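You operate a simulated robot arm through the tools that you are given. There is no shell and no other tool.

Carry out the task below with a simulated robot arm. There is one attempt and no reset: what you move stays moved.

TASK
Braid lines 1 to 5 of the braid card.

It is judged by the outcome, as a careful person would: the job done as asked, and still so three seconds after it is handed in. It fails if anything else is knocked over, pushed out of place, dropped, spilled or broken.

THE ROBOT
A 7-joint arm with a two-finger parallel gripper, fixed in place. Base frame: the origin is at the foot of the arm, x ahead of it, y to its left, z up. Readings come in mm, degrees, newtons and seconds.
With the tool pointing down near the work surface it reaches from about 380 to 880 mm from the base axis. Its first joint turns from -166.0 to 166.0 degrees. Payload 3.43 kg.
The TCP is the grasp point between the finger pads, 34 mm short of the fingertips. In the tool frame z runs along the fingers and y along their closing line. The gripper opens to 128 mm. The fingers are 24 mm wide and 12 mm thick; the gripper's body (48 by 130 mm) begins 96 mm behind the TCP.
Orientation is that of the tool frame in the base frame, as a unit quaternion [w, x, y, z]. With the fingers straight down and closing along the base's y, the tool's x points along the base's -x, its y along +y and its z along -z.

THE INTERFACE
- The arm moves only by the tool move_arm. Its argument "plan" is a list that holds one entry, the list of rows, each a list of 7 numbers: the shift along the base's x, y, z in units of 40 mm (1.0 is 40 mm), then the turn, a rotation vector about the base's x, y, z in units of 8 degrees (1.0 is 8 degrees), then the closure, from 0 (fully open) to 1 (shut). In form: [[[tx, ty, tz, rx, ry, rz, fingers], ...]]. A call has 1 to 20 rows; each row shifts and turns the commanded pose from where the row before left it. A call with a number of a shift or a turn outside -1 to 1 is refused whole. Rows are played at 5 a second. More than 50 mm and 8.6 degrees between two rows, or a gripper value outside its range, and nothing of the call is played. A pose out of reach is approached as far as the arm can. The call stops where the force on the tool passes 40 N (or 10 N more than at its start, if that is more) or the arm is blocked; 0.2 s more then pass. The fingers move at their own pace (about 153 mm/s each) and stop on an object; they squeeze with about 32 N. The grip force told is the motor's: it shows also when the fingers shut on nothing. Time passes only in rows, and 0.2 s behind the last, so rows that do not move let the fingers close. It gives the time, the measured TCP pose, the force on the tool (base axes), the opening and the grip force at its end, in the units of the frame above (readings bear some noise), with the torque about the TCP (base axes, N m) and any sound that the robot's microphone picked up.
- Cameras (640 x 400 px; columns grow to the right, rows downward): "scene" is fixed at [50.2, 499.6, 1810.9]; the picture's right is [-0.24, -0.97, 0.00], its down [-0.73, 0.18, -0.66] and it looks along [0.64, -0.16, -0.75] (base axes); focal length 341 px, centre (320, 200). "wrist" rides on the gripper at [76, -11, -160] in the tool frame; the picture's right is [0.15, 0.99, 0.00], its down [-0.88, 0.13, -0.45] and it looks along [-0.45, 0.07, 0.89] (tool axes); focal length 234 px, centre (320, 200). There is no depth. A picture from a camera that has moved, and an enlarged one, comes with that camera's place and axes in the base frame and with its lens.
- grab_frame(camera): a new picture of that camera. No time passes.
- close_up(camera, box): a new picture of the part [left, top, right, bottom] of that camera's present view, enlarged. No time passes.
- finish_job(): hands the job in; it is judged then, once.

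Nothing tells you positions but the pictures and the camera data. Unless the task says otherwise, let go and move clear before handing in.

The tools are called after ">>>" as name(argument=value, ...) on one line, values as JSON. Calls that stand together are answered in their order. move_arm: Moves the arm, as the interface text tells. Its arguments: {"type":"object","properties":{"plan":{"type":"array"}},"required":["plan"]} The other tools are called the same way: grab_frame (camera) takes a picture; close_up (camera, box) takes an enlarged picture of a part of a camera's view; finish_job () hands the job in.

At the start:

```text
t: 0.0
position: [460.3, 101.4, 1337.4]
orientation: [0.001, 0.0, 1.0, 0.001]
force: [0.2, 0.4, 0.6]
ft_torque: [0.02, 0.0, 0.01]
gripper_width: 127.8
gripper_force: 0.2
```

scene: 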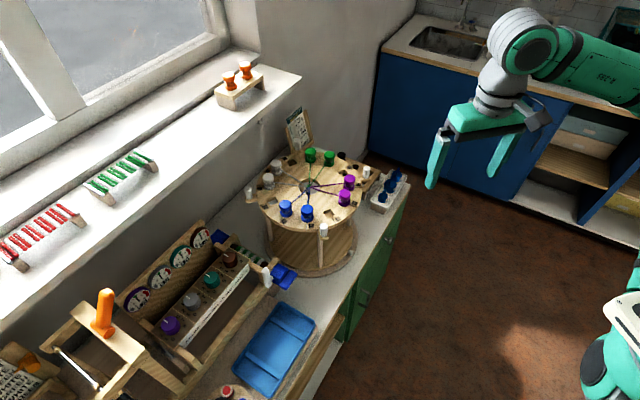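
wrist: 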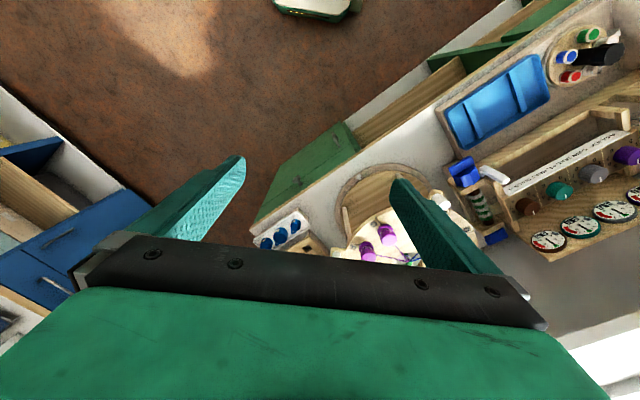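

I see a round wooden braiding stand with coloured bobbins and a small card standing behind it. I'll take enlarged pictures of the stand and the card before moving.

>>> close_up(camera="scene", box=[270, 95, 330, 155])

>>> close_up(camera="scene", box=[230, 100, 420, 280])

>>> close_up(camera="scene", box=[0, 200, 340, 400])

>>> close_up(camera="wrist", box=[320, 150, 480, 280])

```text
6.67 times, centred on (300, 125) of scene
camera zoom: at [50.2, 499.6, 1810.9], right [-0.24, -0.97, 0.0], down [-0.73, 0.18, -0.66], along [0.64, -0.16, -0.75], focal length 2274 px, centre (453, 700)
```

zoom: 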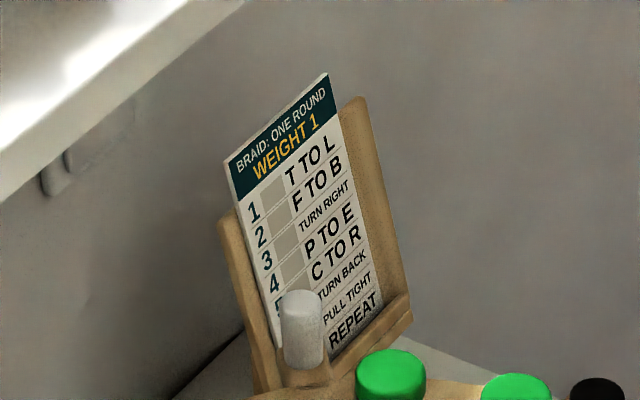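

```text
2.22 times, centred on (325, 190) of scene
camera zoom: at [50.2, 499.6, 1810.9], right [-0.24, -0.97, 0.0], down [-0.73, 0.18, -0.66], along [0.64, -0.16, -0.75], focal length 758 px, centre (309, 222)
```

zoom: 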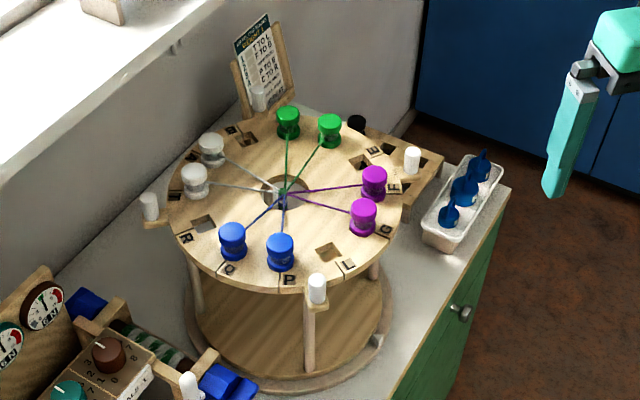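

```text
1.88 times, centred on (170, 300) of scene
camera zoom: at [50.2, 499.6, 1810.9], right [-0.24, -0.97, 0.0], down [-0.73, 0.18, -0.66], along [0.64, -0.16, -0.75], focal length 642 px, centre (602, 12)
```

zoom: 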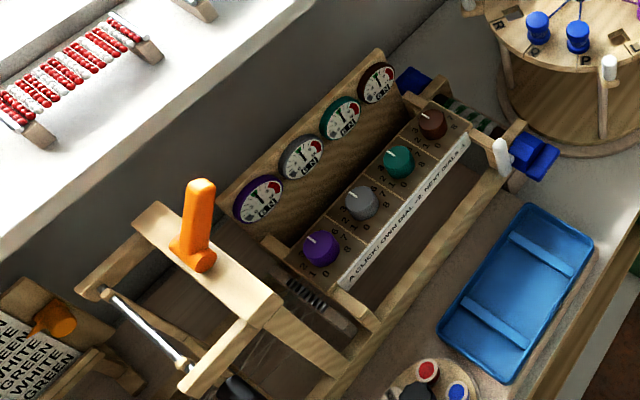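

```text
3.08 times, centred on (400, 215) of wrist
camera zoom: at [383.8, 91.3, 1498.2], right [-0.15, 0.99, 0.0], down [0.88, 0.13, 0.46], along [0.45, 0.07, -0.89], focal length 720 px, centre (74, 154)
```

zoom: 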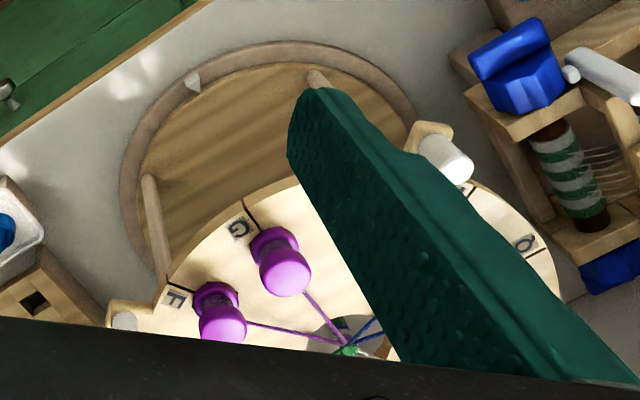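

The card reads "BRAID: ONE ROUND / WEIGHT 1" and then numbered lines. I'll zoom in further on the card and the stand to make the line numbering and slot letters clear.

>>> close_up(camera="scene", box=[288, 104, 314, 134])

>>> close_up(camera="scene", box=[245, 140, 315, 220])

>>> close_up(camera="scene", box=[305, 140, 385, 220])

>>> close_up(camera="scene", box=[265, 190, 345, 280])

>>> close_up(camera="scene", box=[360, 155, 420, 220])

```text
13.33 times, centred on (301, 119) of scene
camera zoom: at [50.2, 499.6, 1810.9], right [-0.24, -0.97, 0.0], down [-0.73, 0.18, -0.66], along [0.64, -0.16, -0.75], focal length 4548 px, centre (573, 1280)
```

zoom: 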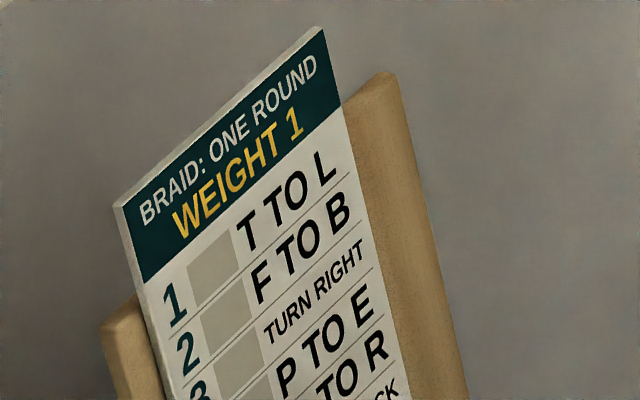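

```text
5.00 times, centred on (280, 180) of scene
camera zoom: at [50.2, 499.6, 1810.9], right [-0.24, -0.97, 0.0], down [-0.73, 0.18, -0.66], along [0.64, -0.16, -0.75], focal length 1706 px, centre (520, 300)
```

zoom: 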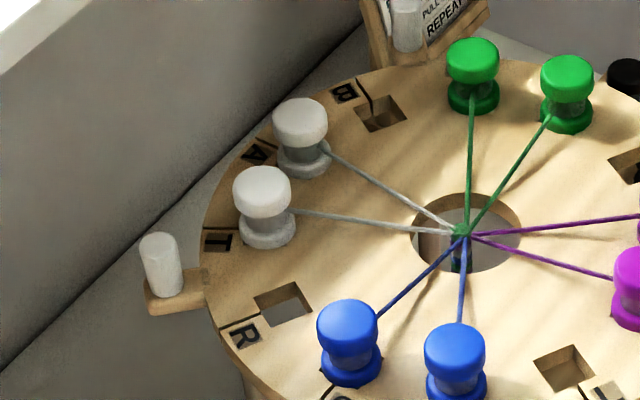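

```text
5.00 times, centred on (345, 180) of scene
camera zoom: at [50.2, 499.6, 1810.9], right [-0.24, -0.97, 0.0], down [-0.73, 0.18, -0.66], along [0.64, -0.16, -0.75], focal length 1706 px, centre (195, 300)
```

zoom: 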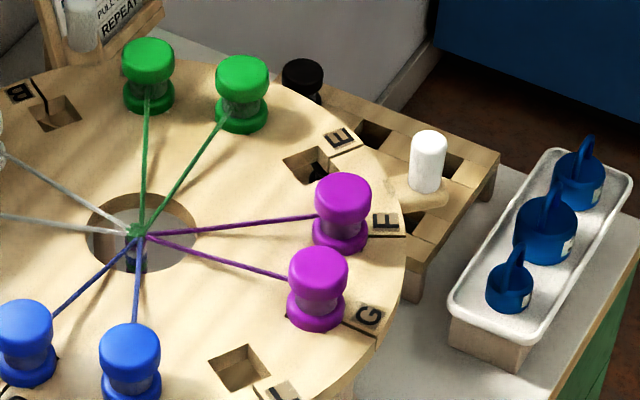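

```text
4.44 times, centred on (305, 235) of scene
camera zoom: at [50.2, 499.6, 1810.9], right [-0.24, -0.97, 0.0], down [-0.73, 0.18, -0.66], along [0.64, -0.16, -0.75], focal length 1516 px, centre (387, 44)
```

zoom: 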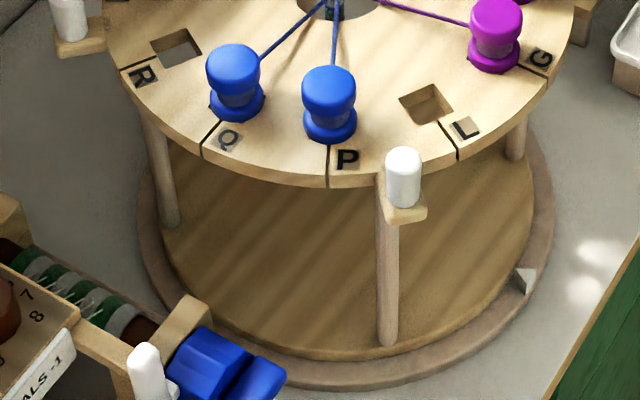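

```text
6.15 times, centred on (390, 188) of scene
camera zoom: at [50.2, 499.6, 1810.9], right [-0.24, -0.97, 0.0], down [-0.73, 0.18, -0.66], along [0.64, -0.16, -0.75], focal length 2099 px, centre (-111, 277)
```

zoom: 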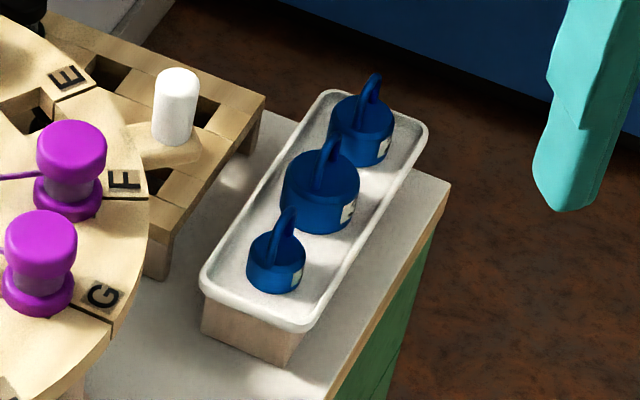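

The stand's centre triangulates to about (734, 362, 1072), with the far slots near the edge of reach. I'll move the arm over at a safe height and look straight down on the stand with the wrist camera.

>>> move_arm(plan=[[[0.85, 0.85, 0, 0, 0, 0, 0], [0.85, 0.85, 0, 0, 0, 0, 0], [0.85, 0.85, 0, 0, 0, 0, 0], [0.85, 0.85, 0, 0, 0, 0, 0], [0.85, 0.85, 0, 0, 0, 0, 0], [0.85, 0.85, 0, 0, 0, 0, 0], [0.85, 0.85, 0, 0, 0, 0, 0], [0, 0, 0, 0, 0, 0, 0]]])

>>> grab_frame(camera="wrist")

>>> grab_frame(camera="scene")

```text
t: 1.8
position: [697.7, 340.0, 1338.8]
orientation: [0.001, 0.0, 1.0, -0.001]
force: [0.2, -0.2, 0.0]
ft_torque: [0.01, 0.02, 0.03]
gripper_width: 128.3
gripper_force: 0.0
```

```text
taken
camera wrist: at [620.9, 329.1, 1498.8], right [-0.15, 0.99, 0.0], down [0.88, 0.13, 0.46], along [0.45, 0.07, -0.89], focal length 234 px, centre (320, 200)
```

wrist: 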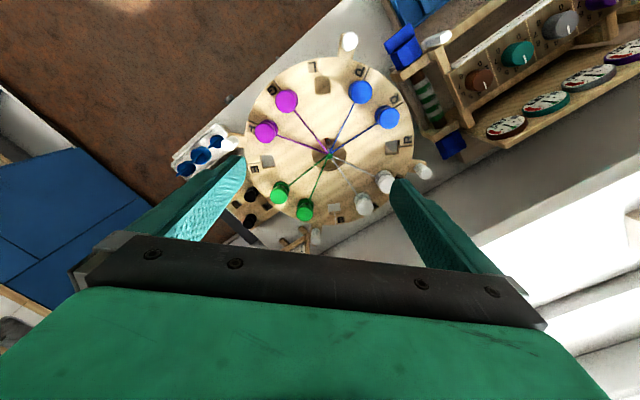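

```text
taken
```

scene: 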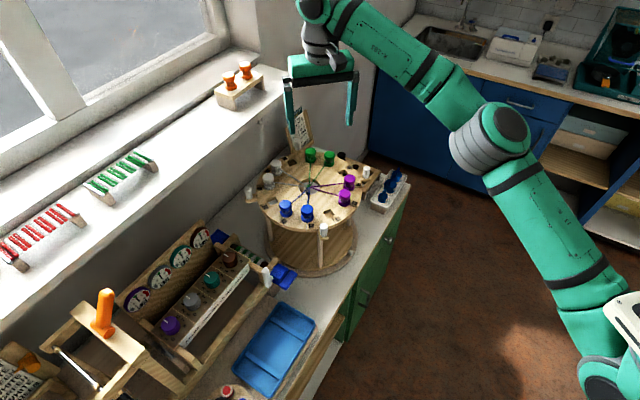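

>>> close_up(camera="wrist", box=[230, 30, 440, 250])

>>> close_up(camera="wrist", box=[320, 30, 440, 130])

>>> close_up(camera="wrist", box=[230, 50, 330, 150])

>>> close_up(camera="wrist", box=[235, 140, 345, 250])

>>> close_up(camera="wrist", box=[150, 110, 250, 210])

```text
1.82 times, centred on (335, 140) of wrist
camera zoom: at [620.9, 329.1, 1498.8], right [-0.15, 0.99, 0.0], down [0.88, 0.13, 0.46], along [0.45, 0.07, -0.89], focal length 426 px, centre (293, 309)
```

zoom: 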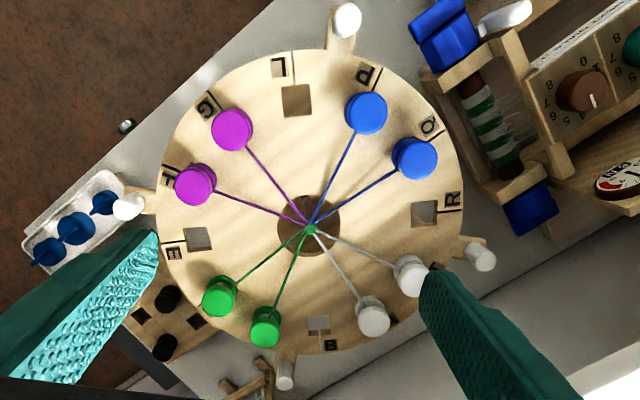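

```text
4.00 times, centred on (380, 80) of wrist
camera zoom: at [620.9, 329.1, 1498.8], right [-0.15, 0.99, 0.0], down [0.88, 0.13, 0.46], along [0.45, 0.07, -0.89], focal length 937 px, centre (80, 680)
```

zoom: 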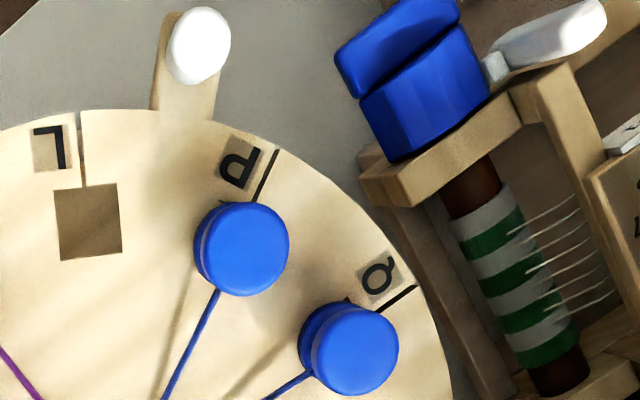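

```text
4.00 times, centred on (280, 100) of wrist
camera zoom: at [620.9, 329.1, 1498.8], right [-0.15, 0.99, 0.0], down [0.88, 0.13, 0.46], along [0.45, 0.07, -0.89], focal length 937 px, centre (480, 600)
```

zoom: 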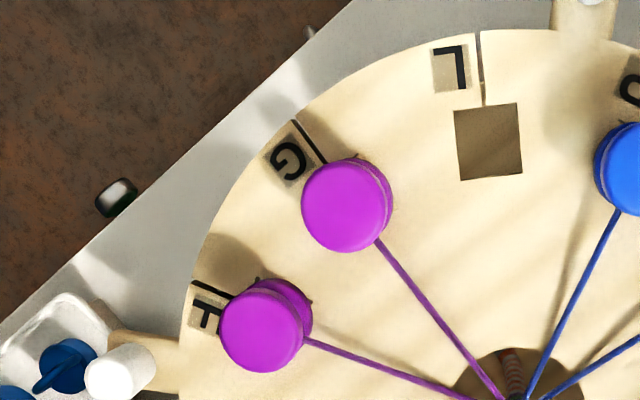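

```text
3.64 times, centred on (290, 195) of wrist
camera zoom: at [620.9, 329.1, 1498.8], right [-0.15, 0.99, 0.0], down [0.88, 0.13, 0.46], along [0.45, 0.07, -0.89], focal length 852 px, centre (429, 218)
```

zoom: 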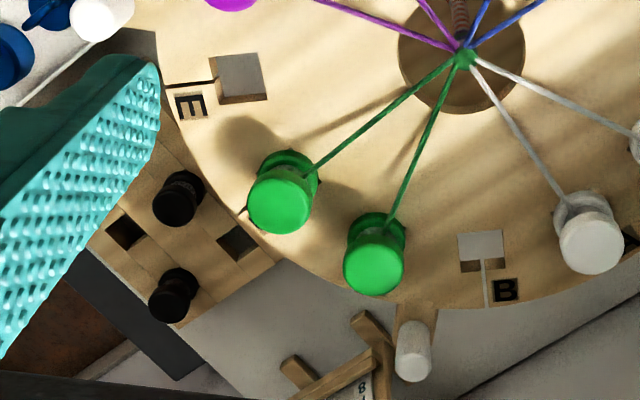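

```text
4.00 times, centred on (200, 160) of wrist
camera zoom: at [620.9, 329.1, 1498.8], right [-0.15, 0.99, 0.0], down [0.88, 0.13, 0.46], along [0.45, 0.07, -0.89], focal length 937 px, centre (800, 360)
```

zoom: 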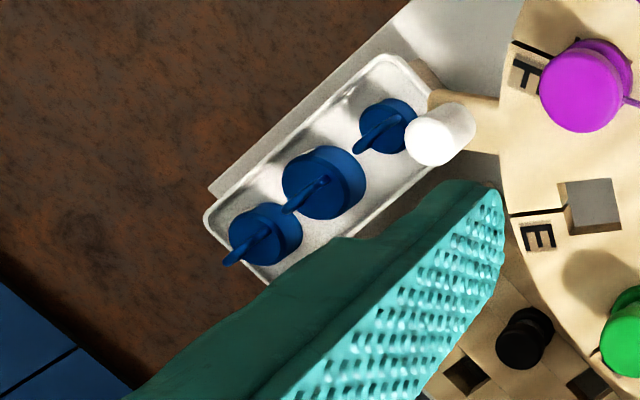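

The stand's centre is about (740, 365) at z ≈ 1072, with 12 slots on a circle of radius ~116 and 30° apart. T, B and C are at the far side. I'll back the arm off and tilt it to look at the card, the base ring and below the disc.

>>> move_arm(plan=[[[-0.475, -0.208, -0.3, 0, 0, 0.8125, 0], [-0.475, -0.208, -0.3, 0, 0, 0.8125, 0], [-0.475, -0.208, -0.3, 0, 0, 0.8125, 0], [-0.475, -0.208, -0.3, 0, 0, 0.8125, 0], [-0.475, -0.208, -0.5, 0.378, -0.774, 0, 0], [-0.475, -0.208, -0.5, 0.378, -0.774, 0, 0], [-0.475, -0.208, -0.5, 0.378, -0.774, 0, 0], [-0.475, -0.208, -0.5, 0.378, -0.774, 0, 0], [-0.475, -0.208, -0.5, 0.378, -0.774, 0, 0], [-0.475, -0.208, -0.5, 0.378, -0.774, 0, 0], [-0.475, -0.208, -0.5, 0.378, -0.774, 0, 0], [-0.475, -0.208, -0.5, 0.378, -0.774, 0, 0], [0, 0, 0, 0, 0, 0, 0]]])

>>> grab_frame(camera="wrist")

>>> grab_frame(camera="scene")

```text
t: 4.6
position: [505.5, 264.9, 1136.7]
orientation: [0.451, -0.199, 0.864, 0.104]
force: [-0.4, -0.3, -0.3]
ft_torque: [0.02, 0.04, 0.02]
gripper_width: 128.1
gripper_force: 0.0
out of reach, approached as far as the arm can: row 12
```

```text
taken
camera wrist: at [352.5, 178.4, 1167.2], right [-0.51, 0.85, -0.12], down [0.06, 0.17, 0.98], along [0.86, 0.49, -0.14], focal length 234 px, centre (320, 200)
```

wrist: 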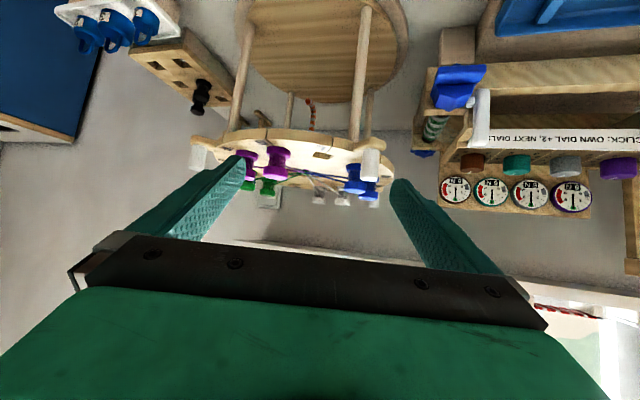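

```text
taken
```

scene: 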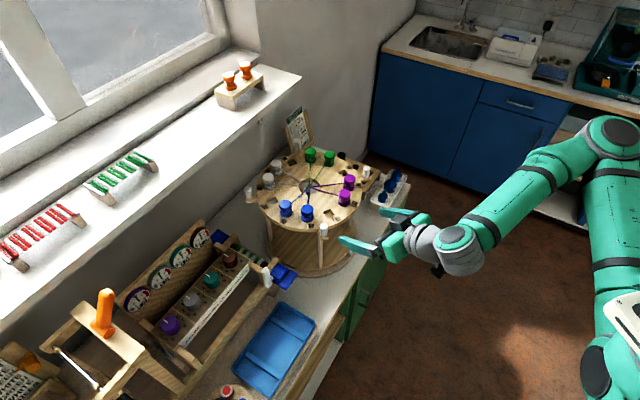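

The view is upside down but shows below the disc. I'll enlarge the braid hanging under it, the weights and the base ring.

>>> close_up(camera="wrist", box=[180, 0, 430, 215])

>>> close_up(camera="wrist", box=[270, 70, 350, 150])

>>> close_up(camera="wrist", box=[50, 0, 180, 80])

>>> close_up(camera="wrist", box=[180, 140, 400, 230])

```text
1.86 times, centred on (305, 108) of wrist
camera zoom: at [352.5, 178.4, 1167.2], right [-0.51, 0.85, -0.12], down [0.06, 0.17, 0.98], along [0.86, 0.49, -0.14], focal length 436 px, centre (348, 372)
```

zoom: 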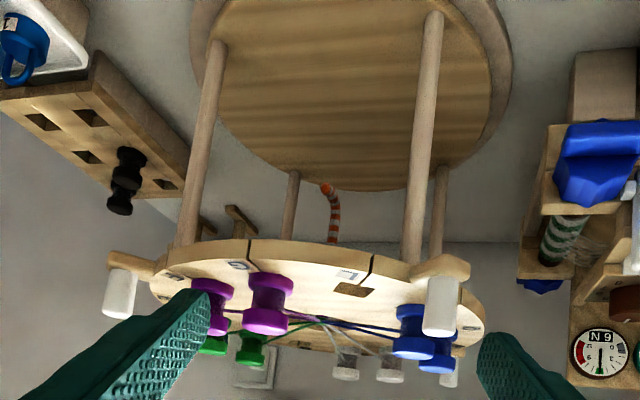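

```text
5.00 times, centred on (310, 110) of wrist
camera zoom: at [352.5, 178.4, 1167.2], right [-0.51, 0.85, -0.12], down [0.06, 0.17, 0.98], along [0.86, 0.49, -0.14], focal length 1171 px, centre (370, 650)
```

zoom: 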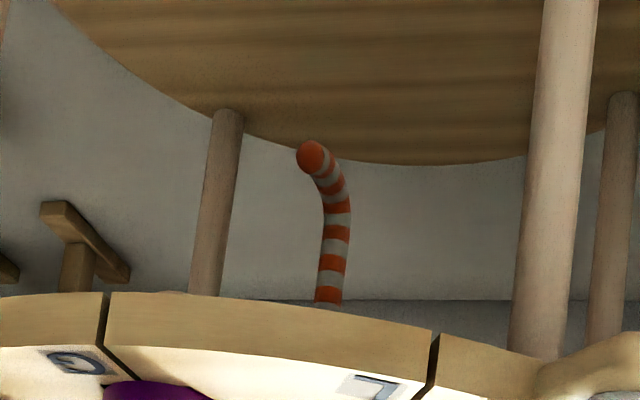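

```text
4.92 times, centred on (115, 40) of wrist
camera zoom: at [352.5, 178.4, 1167.2], right [-0.51, 0.85, -0.12], down [0.06, 0.17, 0.98], along [0.86, 0.49, -0.14], focal length 1153 px, centre (1329, 988)
```

zoom: 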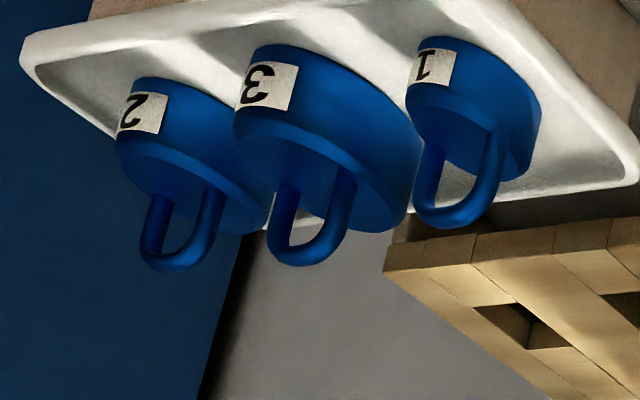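

```text
2.91 times, centred on (290, 185) of wrist
camera zoom: at [352.5, 178.4, 1167.2], right [-0.51, 0.85, -0.12], down [0.06, 0.17, 0.98], along [0.86, 0.49, -0.14], focal length 681 px, centre (407, 244)
```

zoom: 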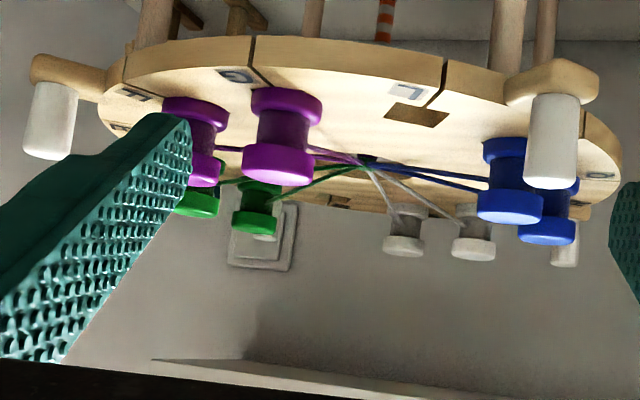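

The braid ends in a hook at about (735, 360, 930) that points toward the front, and nothing hangs on it. The card's heading says "WEIGHT 1", so weight 1, the smallest one nearest the stand, seems to belong there. I'll roll the tool so the camera rides above it, then look at the hook, ring and weights from the front.

>>> move_arm(plan=[[[0.344, -0.531, -0.1, 0.738, 0.359, -0.572, 0], [0.344, -0.531, -0.1, 0.738, 0.359, -0.572, 0], [0.344, -0.531, -0.1, 0.738, 0.359, -0.572, 0], [0.344, -0.531, -0.1, 0.738, 0.359, -0.572, 0], [0, 0, 0, 0.738, 0.359, -0.572, 0], [0, 0, 0, 0.738, 0.359, -0.572, 0], [0, 0, 0, 0.738, 0.359, -0.572, 0], [0, 0, 0, 0.738, 0.359, -0.572, 0], [0, 0, 0, 0.738, 0.359, -0.572, 0], [0, 0, 0, 0.738, 0.359, -0.572, 0]]])

>>> grab_frame(camera="scene")

>>> grab_frame(camera="wrist")

```text
t: 6.8
position: [561.2, 179.3, 1120.5]
orientation: [0.278, 0.404, 0.789, 0.37]
force: [0.2, -0.3, -0.2]
ft_torque: [0.01, 0.0, -0.04]
gripper_width: 128.1
gripper_force: 0.0
```

```text
taken
```

scene: 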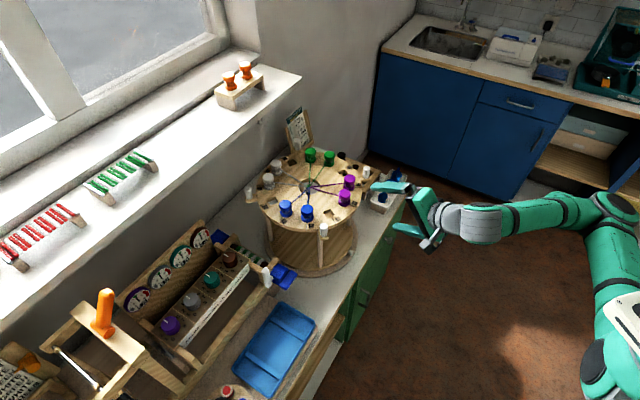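

```text
taken
camera wrist: at [397.8, 181.9, 1193.1], right [0.35, 0.52, 0.78], down [0.18, -0.85, 0.49], along [0.92, -0.03, -0.39], focal length 234 px, centre (320, 200)
```

wrist: 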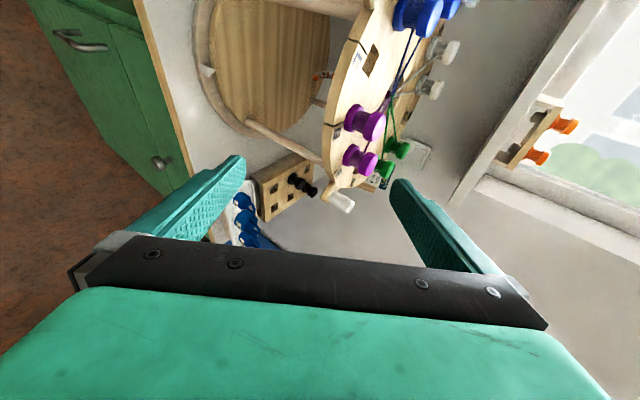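

The roll works so far. I'll finish it, then level the tool toward the gap in the stand's front legs so I can see the hook and the ring.

>>> move_arm(plan=[[[0, 0, 0, 0.738, 0.359, -0.572, 0], [0, 0, 0, 0.738, 0.359, -0.572, 0], [0, 0, 0, 0.738, 0.359, -0.572, 0], [0, 0, 0, 0.738, 0.359, -0.572, 0], [0, 0, 0, 0.738, 0.359, -0.572, 0], [0, 0, 0, 0.738, 0.359, -0.572, 0], [0, 0, 0, 0.738, 0.359, -0.572, 0], [0, 0, 0, 0.738, 0.359, -0.572, 0], [0, 0, 0, 0.738, 0.359, -0.572, 0], [0, 0, 0, 0.738, 0.359, -0.572, 0], [0, 0, 0, 0.738, 0.359, -0.572, 0], [0, 0, 0, 0.738, 0.359, -0.572, 0], [0, 0, 0, 0.369, 0.18, -0.286, 0], [0.045, 0.08, -0.7, 0.626, -0.626, 0.416, 0], [0.045, 0.08, -0.7, 0.626, -0.626, 0.416, 0], [0.045, 0.08, -0.7, 0.626, -0.626, 0.416, 0], [0.045, 0.08, -0.7, 0.626, -0.626, 0.416, 0], [0.045, 0.08, -0.7, 0.626, -0.626, 0.416, 0], [0, 0, 0, 0, 0, 0, 0]]])

>>> grab_frame(camera="scene")

>>> grab_frame(camera="wrist")

```text
t: 10.8
position: [568.8, 195.5, 980.6]
orientation: [-0.304, 0.667, 0.235, 0.638]
force: [-0.8, 0.2, -0.2]
ft_torque: [-0.02, 0.01, 0.01]
gripper_width: 127.9
gripper_force: 0.1
```

```text
taken
```

scene: 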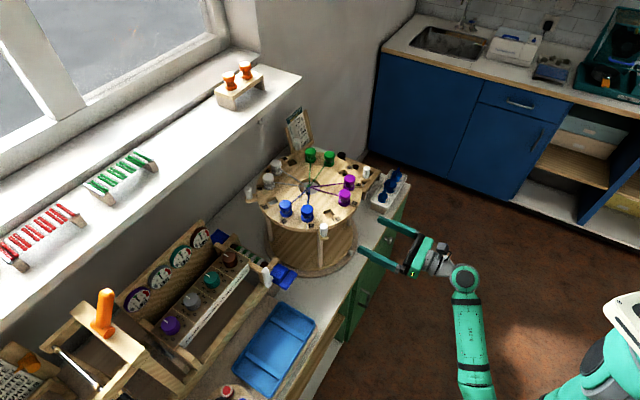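

```text
taken
camera wrist: at [453.1, 85.4, 1058.3], right [0.71, -0.71, 0.04], down [-0.3, -0.35, -0.89], along [0.64, 0.62, -0.46], focal length 234 px, centre (320, 200)
```

wrist: 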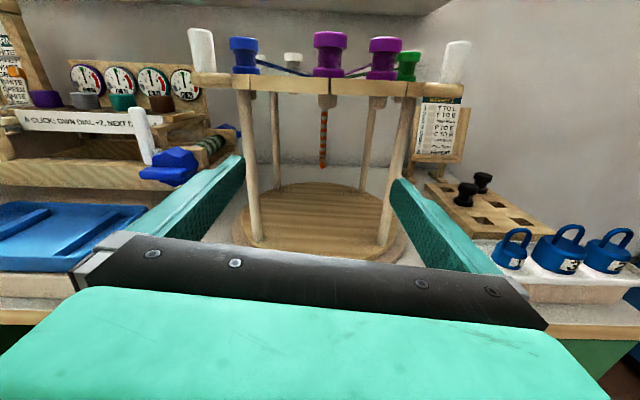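

Now I have an upright view of the stand, the braid with its hook, the weights and the card. I'll enlarge each of them.

>>> close_up(camera="wrist", box=[280, 80, 370, 190])

>>> close_up(camera="wrist", box=[405, 80, 475, 165])

>>> close_up(camera="wrist", box=[480, 210, 640, 310])

>>> close_up(camera="wrist", box=[220, 60, 480, 260])

>>> close_up(camera="wrist", box=[180, 20, 330, 110])

>>> close_up(camera="wrist", box=[310, 20, 480, 120])

```text
3.64 times, centred on (325, 135) of wrist
camera zoom: at [453.1, 85.4, 1058.3], right [0.71, -0.71, 0.04], down [-0.3, -0.35, -0.89], along [0.64, 0.62, -0.46], focal length 852 px, centre (302, 436)
```

zoom: 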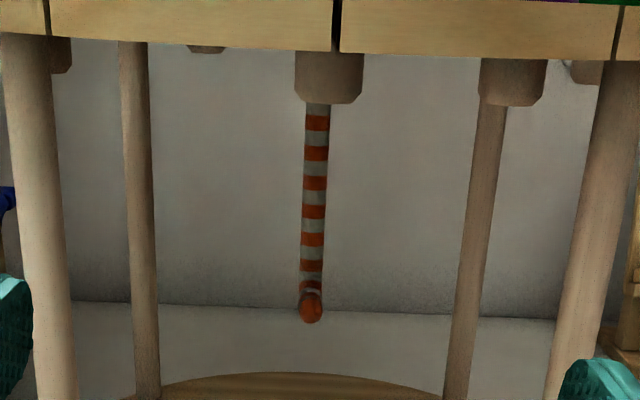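

```text
4.71 times, centred on (440, 122) of wrist
camera zoom: at [453.1, 85.4, 1058.3], right [0.71, -0.71, 0.04], down [-0.3, -0.35, -0.89], along [0.64, 0.62, -0.46], focal length 1102 px, centre (-245, 565)
```

zoom: 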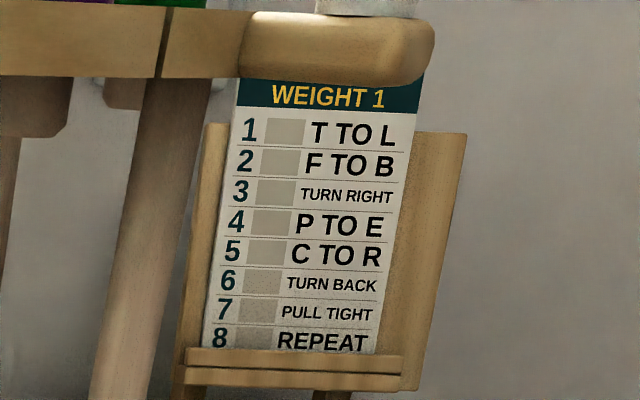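

```text
4.00 times, centred on (560, 260) of wrist
camera zoom: at [453.1, 85.4, 1058.3], right [0.71, -0.71, 0.04], down [-0.3, -0.35, -0.89], along [0.64, 0.62, -0.46], focal length 937 px, centre (-640, -40)
```

zoom: 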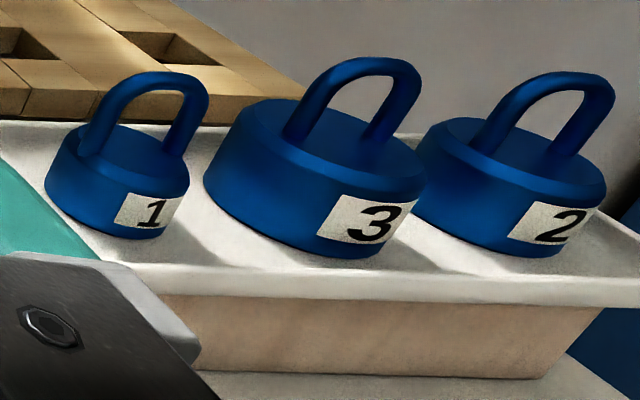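

```text
2.00 times, centred on (350, 160) of wrist
camera zoom: at [453.1, 85.4, 1058.3], right [0.71, -0.71, 0.04], down [-0.3, -0.35, -0.89], along [0.64, 0.62, -0.46], focal length 468 px, centre (260, 280)
```

zoom: 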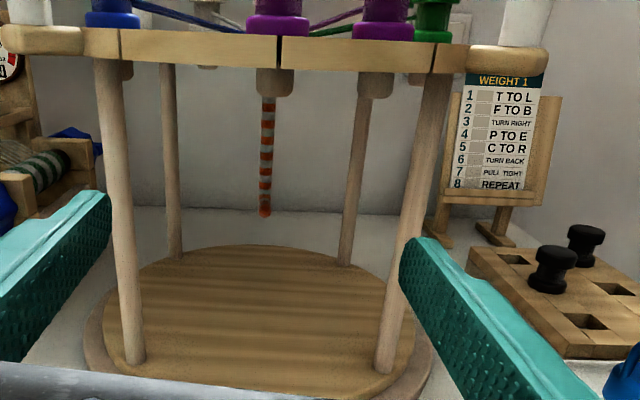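

```text
4.27 times, centred on (255, 65) of wrist
camera zoom: at [453.1, 85.4, 1058.3], right [0.71, -0.71, 0.04], down [-0.3, -0.35, -0.89], along [0.64, 0.62, -0.46], focal length 999 px, centre (597, 776)
```

zoom: 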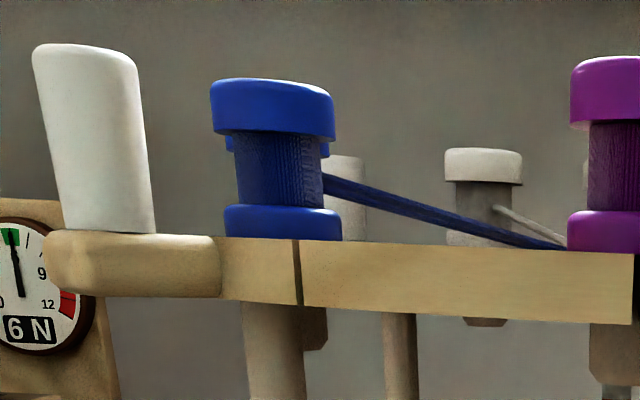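

```text
3.76 times, centred on (395, 70) of wrist
camera zoom: at [453.1, 85.4, 1058.3], right [0.71, -0.71, 0.04], down [-0.3, -0.35, -0.89], along [0.64, 0.62, -0.46], focal length 882 px, centre (38, 689)
```

zoom: 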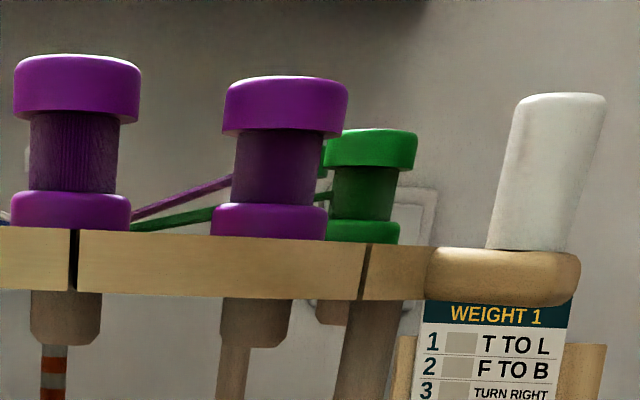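

The card is confirmed: line 1 is T→L, 2 is F→B, 3 is TURN RIGHT, 4 is P→E and 5 is C→R, with heading WEIGHT 1. The bobbins have square pegs. Next I'll check the base ring's markers to see how far "turn right" goes.

>>> close_up(camera="scene", box=[260, 220, 370, 285])

>>> close_up(camera="scene", box=[335, 235, 370, 270])

>>> close_up(camera="scene", box=[258, 225, 300, 275])

>>> close_up(camera="wrist", box=[230, 170, 410, 265])

```text
5.82 times, centred on (315, 252) of scene
camera zoom: at [50.2, 499.6, 1810.9], right [-0.24, -0.97, 0.0], down [-0.73, 0.18, -0.66], along [0.64, -0.16, -0.75], focal length 1985 px, centre (349, -106)
```

zoom: 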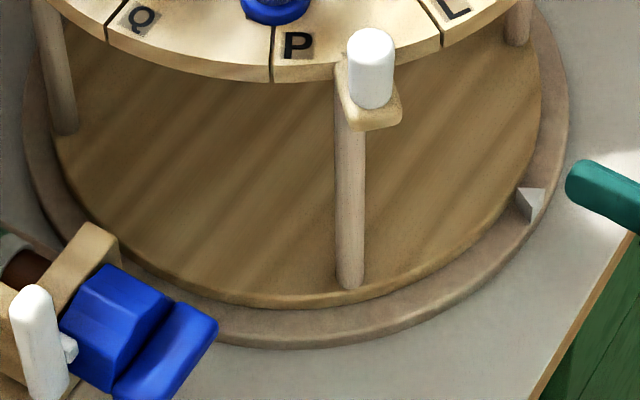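

```text
11.43 times, centred on (352, 252) of scene
camera zoom: at [50.2, 499.6, 1810.9], right [-0.24, -0.97, 0.0], down [-0.73, 0.18, -0.66], along [0.64, -0.16, -0.75], focal length 3898 px, centre (-51, -400)
```

zoom: 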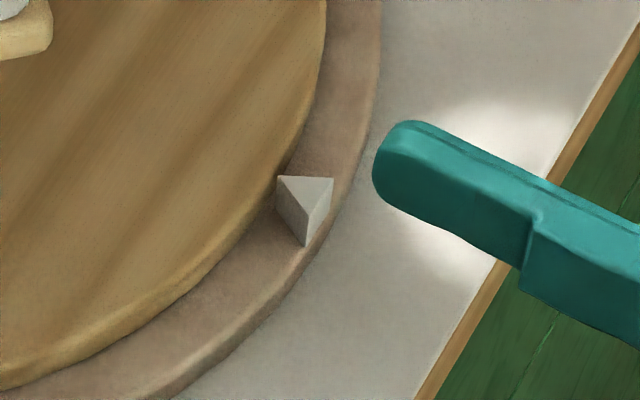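

```text
8.00 times, centred on (279, 250) of scene
camera zoom: at [50.2, 499.6, 1810.9], right [-0.24, -0.97, 0.0], down [-0.73, 0.18, -0.66], along [0.64, -0.16, -0.75], focal length 2729 px, centre (648, -200)
```

zoom: 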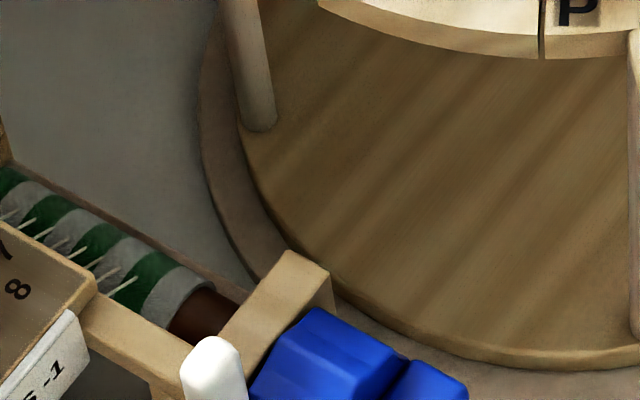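

```text
3.56 times, centred on (320, 218) of wrist
camera zoom: at [453.1, 85.4, 1058.3], right [0.71, -0.71, 0.04], down [-0.3, -0.35, -0.89], along [0.64, 0.62, -0.46], focal length 833 px, centre (320, 138)
```

zoom: 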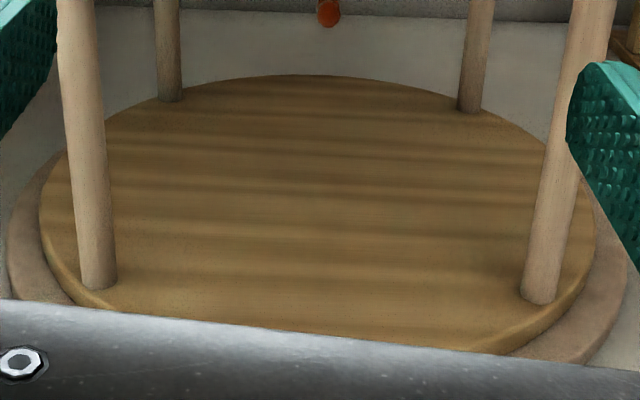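

The base ring has a single white pointer at the front, and the four knobs suggest quarter turns. The weight loops face the same way as the hook, so I can hang weight 1 with a level tool. I'll move sideways along the counter front to see the weights up close.

>>> move_arm(plan=[[[0.41, -0.83, -0.19, -0.54, -0.54, 0, 0], [0.41, -0.83, -0.19, 0, 0, 1.0, 0], [0.41, -0.83, -0.19, 0, 0, 0, 0], [0.41, -0.83, -0.19, 0, 0, 0, 0], [0.41, -0.83, -0.19, 0, 0, 0, 0], [0.41, -0.83, -0.19, 0, 0, 0, 0], [0.41, -0.83, -0.19, 0, 0, 0, 0], [0.41, -0.83, -0.19, 0, 0, 0, 0], [0, 0, 0, 0, 0, 0, 0]]])

>>> grab_frame(camera="wrist")

>>> grab_frame(camera="scene")

```text
t: 12.8
position: [700.7, -71.1, 920.5]
orientation: [-0.315, 0.633, 0.316, 0.632]
force: [-0.4, 0.0, -0.7]
ft_torque: [0.0, 0.03, 0.03]
gripper_width: 128.2
gripper_force: 0.1
```

```text
taken
camera wrist: at [594.8, -191.7, 996.6], right [0.79, -0.6, 0.15], down [-0.17, -0.44, -0.88], along [0.59, 0.67, -0.45], focal length 234 px, centre (320, 200)
```

wrist: 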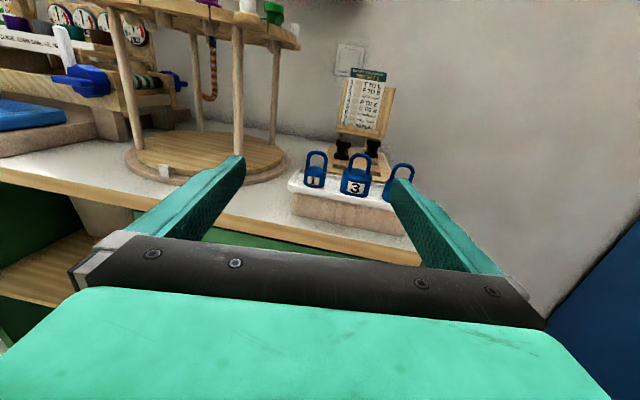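

```text
taken
```

scene: 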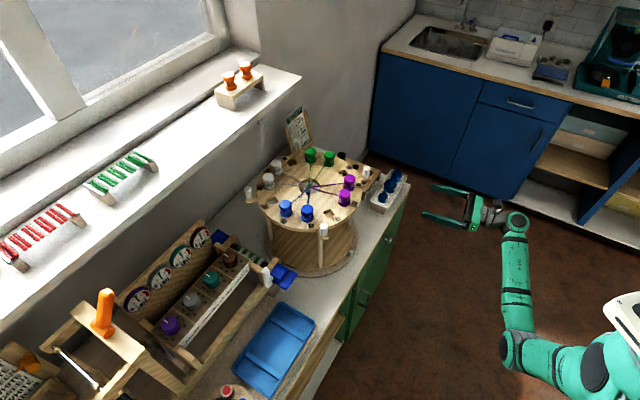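

>>> close_up(camera="wrist", box=[280, 130, 430, 240])

>>> close_up(camera="wrist", box=[290, 140, 350, 200])

>>> close_up(camera="wrist", box=[180, 30, 260, 120])

>>> close_up(camera="wrist", box=[100, 0, 310, 190])

```text
3.64 times, centred on (355, 185) of wrist
camera zoom: at [594.8, -191.7, 996.6], right [0.79, -0.6, 0.15], down [-0.17, -0.44, -0.88], along [0.59, 0.67, -0.45], focal length 852 px, centre (193, 254)
```

zoom: 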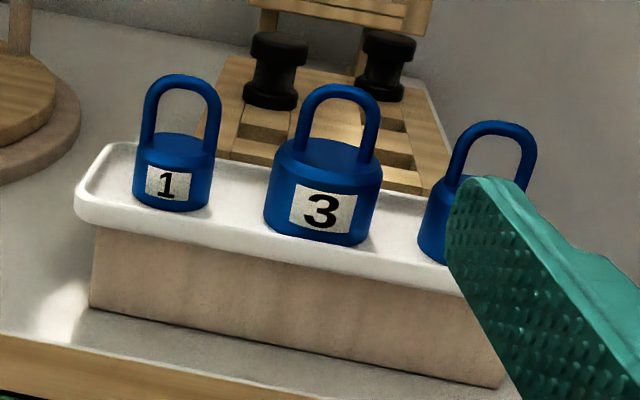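

```text
6.67 times, centred on (320, 170) of wrist
camera zoom: at [594.8, -191.7, 996.6], right [0.79, -0.6, 0.15], down [-0.17, -0.44, -0.88], along [0.59, 0.67, -0.45], focal length 1561 px, centre (320, 400)
```

zoom: 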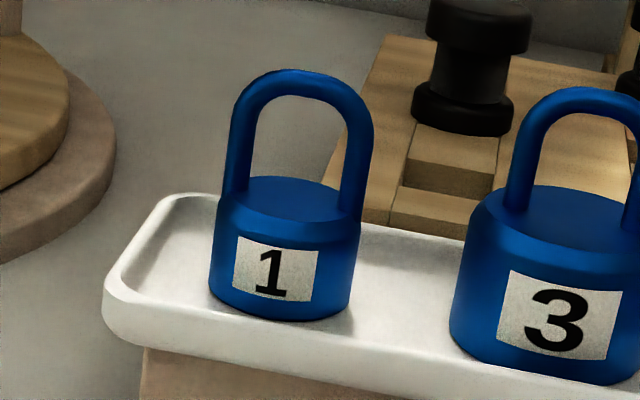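

```text
4.44 times, centred on (220, 75) of wrist
camera zoom: at [594.8, -191.7, 996.6], right [0.79, -0.6, 0.15], down [-0.17, -0.44, -0.88], along [0.59, 0.67, -0.45], focal length 1041 px, centre (764, 756)
```

zoom: 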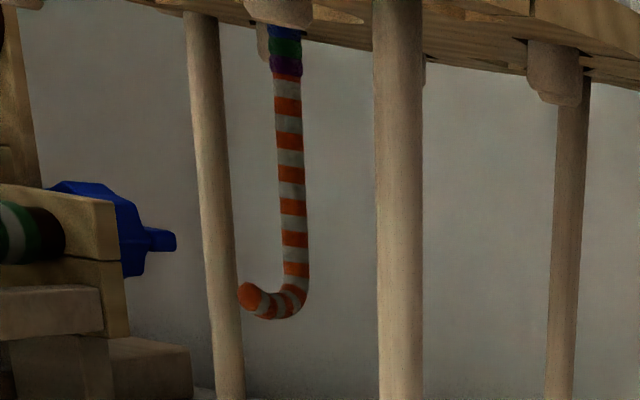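

```text
2.11 times, centred on (205, 95) of wrist
camera zoom: at [594.8, -191.7, 996.6], right [0.79, -0.6, 0.15], down [-0.17, -0.44, -0.88], along [0.59, 0.67, -0.45], focal length 493 px, centre (562, 421)
```

zoom: 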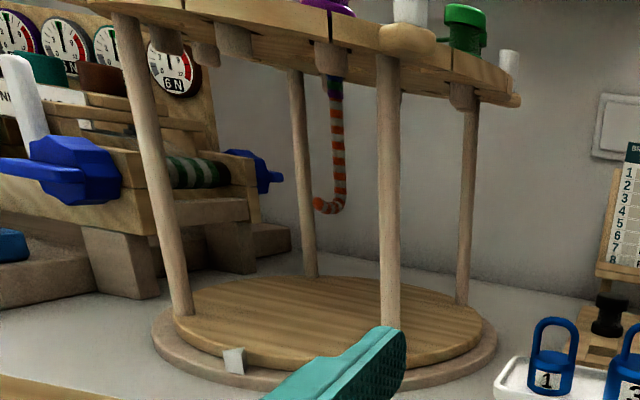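

I now have weight 1's loop at about (810, 76, 901), ~33 mm wide, facing 225°. The J-hook tip is at about (714, 337, 935), pointing the same way. I'll line the level tool up with weight 1 and narrow the fingers.

>>> move_arm(plan=[[[0.03, 0.34, -0.288, 0, 0, -0.5, 0.3], [0.03, 0.34, -0.288, 0, 0, -0.5, 0.63], [0.03, 0.34, -0.288, 0, 0, 0, 0.63], [0, 0, 0, 0, 0, 0, 0.63]]])

>>> grab_frame(camera="wrist")

>>> close_up(camera="wrist", box=[240, 100, 400, 220])

```text
t: 13.8
position: [703.2, -29.3, 886.9]
orientation: [-0.27, 0.654, 0.271, 0.652]
force: [0.6, -0.2, -0.2]
ft_torque: [0.04, 0.01, 0.02]
gripper_width: 47.3
gripper_force: 0.0
```

```text
taken
camera wrist: at [582.2, -134.1, 962.2], right [0.7, -0.7, 0.15], down [-0.23, -0.42, -0.88], along [0.68, 0.58, -0.45], focal length 234 px, centre (320, 200)
```

wrist: 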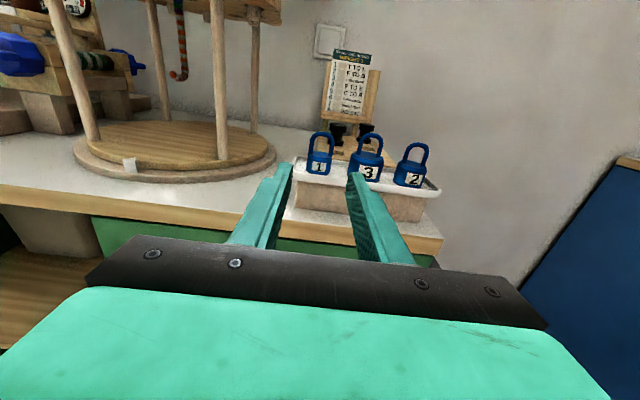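

```text
3.33 times, centred on (320, 160) of wrist
camera zoom: at [582.2, -134.1, 962.2], right [0.7, -0.7, 0.15], down [-0.23, -0.42, -0.88], along [0.68, 0.58, -0.45], focal length 781 px, centre (320, 333)
```

zoom: 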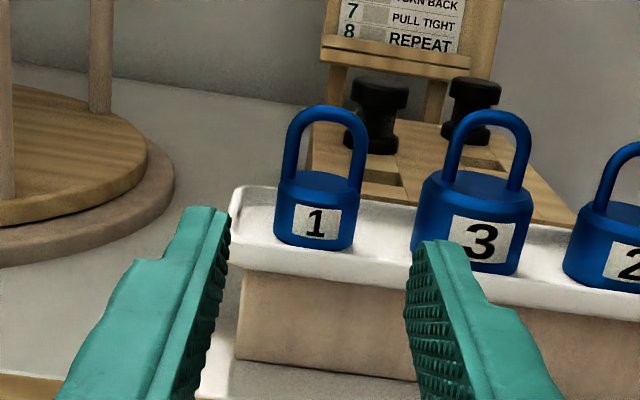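

The tool is level, heading 45°, and lined up with weight 1's loop within about 2 mm. The finger bottoms clear the tray and rack. I'll advance so the pads straddle the loop, then check before closing.

>>> move_arm(plan=[[[0.67, 0.657, 0, 0, 0, 0, 0.63], [0.67, 0.657, 0, 0, 0, 0, 0.63], [0.45, 0.44, 0, 0, 0, 0, 0.63], [0.45, 0.44, 0, 0, 0, 0, 0.63], [0.44, 0.434, 0, 0, 0, 0, 0.63], [0, 0, 0, 0, 0, 0, 0.63]]])

>>> grab_frame(camera="wrist")

>>> close_up(camera="wrist", box=[240, 100, 400, 220])

>>> close_up(camera="scene", box=[350, 150, 450, 240])

```text
t: 15.2
position: [813.0, 75.2, 885.8]
orientation: [-0.269, 0.655, 0.271, 0.652]
force: [-0.5, 0.5, 0.6]
ft_torque: [0.0, 0.0, 0.0]
gripper_width: 47.4
gripper_force: 0.0
```

```text
taken
camera wrist: at [690.1, -28.7, 962.3], right [0.7, -0.7, 0.15], down [-0.23, -0.42, -0.88], along [0.68, 0.58, -0.45], focal length 234 px, centre (320, 200)
```

wrist: 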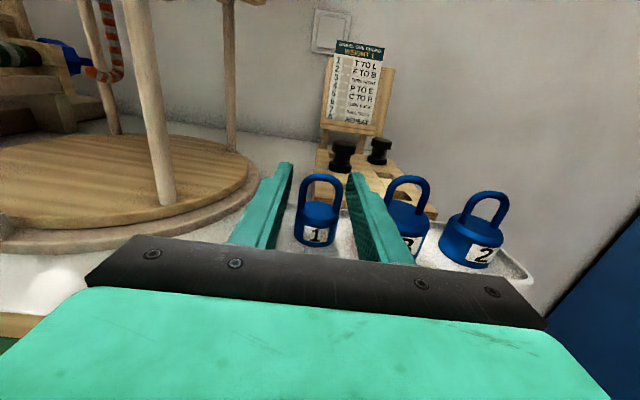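

```text
3.33 times, centred on (320, 160) of wrist
camera zoom: at [690.1, -28.7, 962.3], right [0.7, -0.7, 0.15], down [-0.23, -0.42, -0.88], along [0.68, 0.58, -0.45], focal length 781 px, centre (320, 333)
```

zoom: 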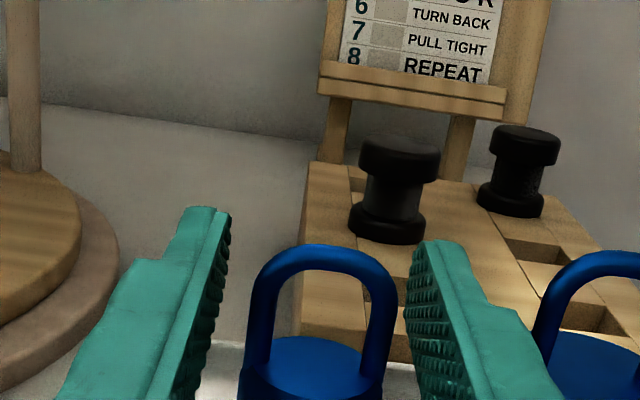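

```text
4.44 times, centred on (400, 195) of scene
camera zoom: at [50.2, 499.6, 1810.9], right [-0.24, -0.97, 0.0], down [-0.73, 0.18, -0.66], along [0.64, -0.16, -0.75], focal length 1516 px, centre (-36, 222)
```

zoom: 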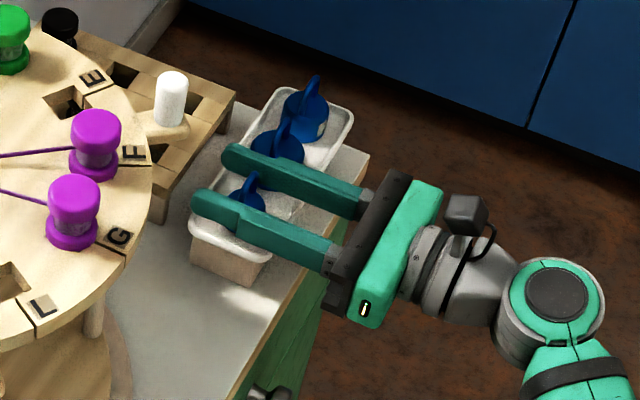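

The loop sits between the pads, about 3 mm off-centre. I'll nudge sideways, close on it and check the width.

>>> move_arm(plan=[[[-0.06, 0.03, 0, 0, 0, 0, 0.63], [0, 0, 0, 0, 0, 0, 0.7], [0, 0, 0, 0, 0, 0, 0.8], [0, 0, 0, 0, 0, 0, 0.9], [0, 0, 0, 0, 0, 0, 0.9], [0, 0, 0, 0, 0, 0, 0.9]]])

>>> close_up(camera="wrist", box=[240, 130, 400, 250])

```text
t: 16.6
position: [809.4, 76.7, 886.6]
orientation: [-0.269, 0.654, 0.27, 0.653]
force: [-0.6, 1.6, 3.1]
ft_torque: [0.09, 0.08, -0.02]
gripper_width: 31.2
gripper_force: 31.9
```

```text
3.33 times, centred on (320, 190) of wrist
camera zoom: at [687.5, -27.5, 962.8], right [0.7, -0.7, 0.15], down [-0.23, -0.42, -0.88], along [0.68, 0.58, -0.45], focal length 781 px, centre (320, 233)
```

zoom: 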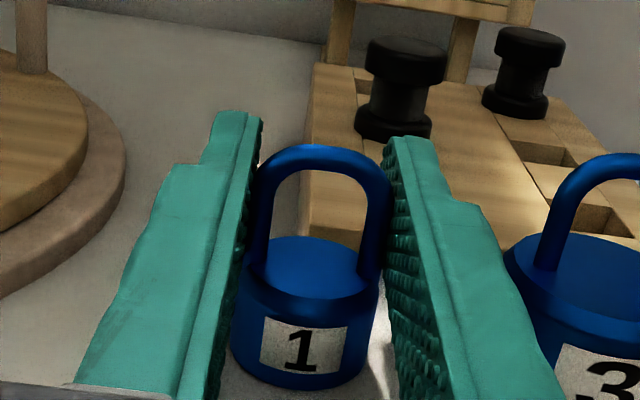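

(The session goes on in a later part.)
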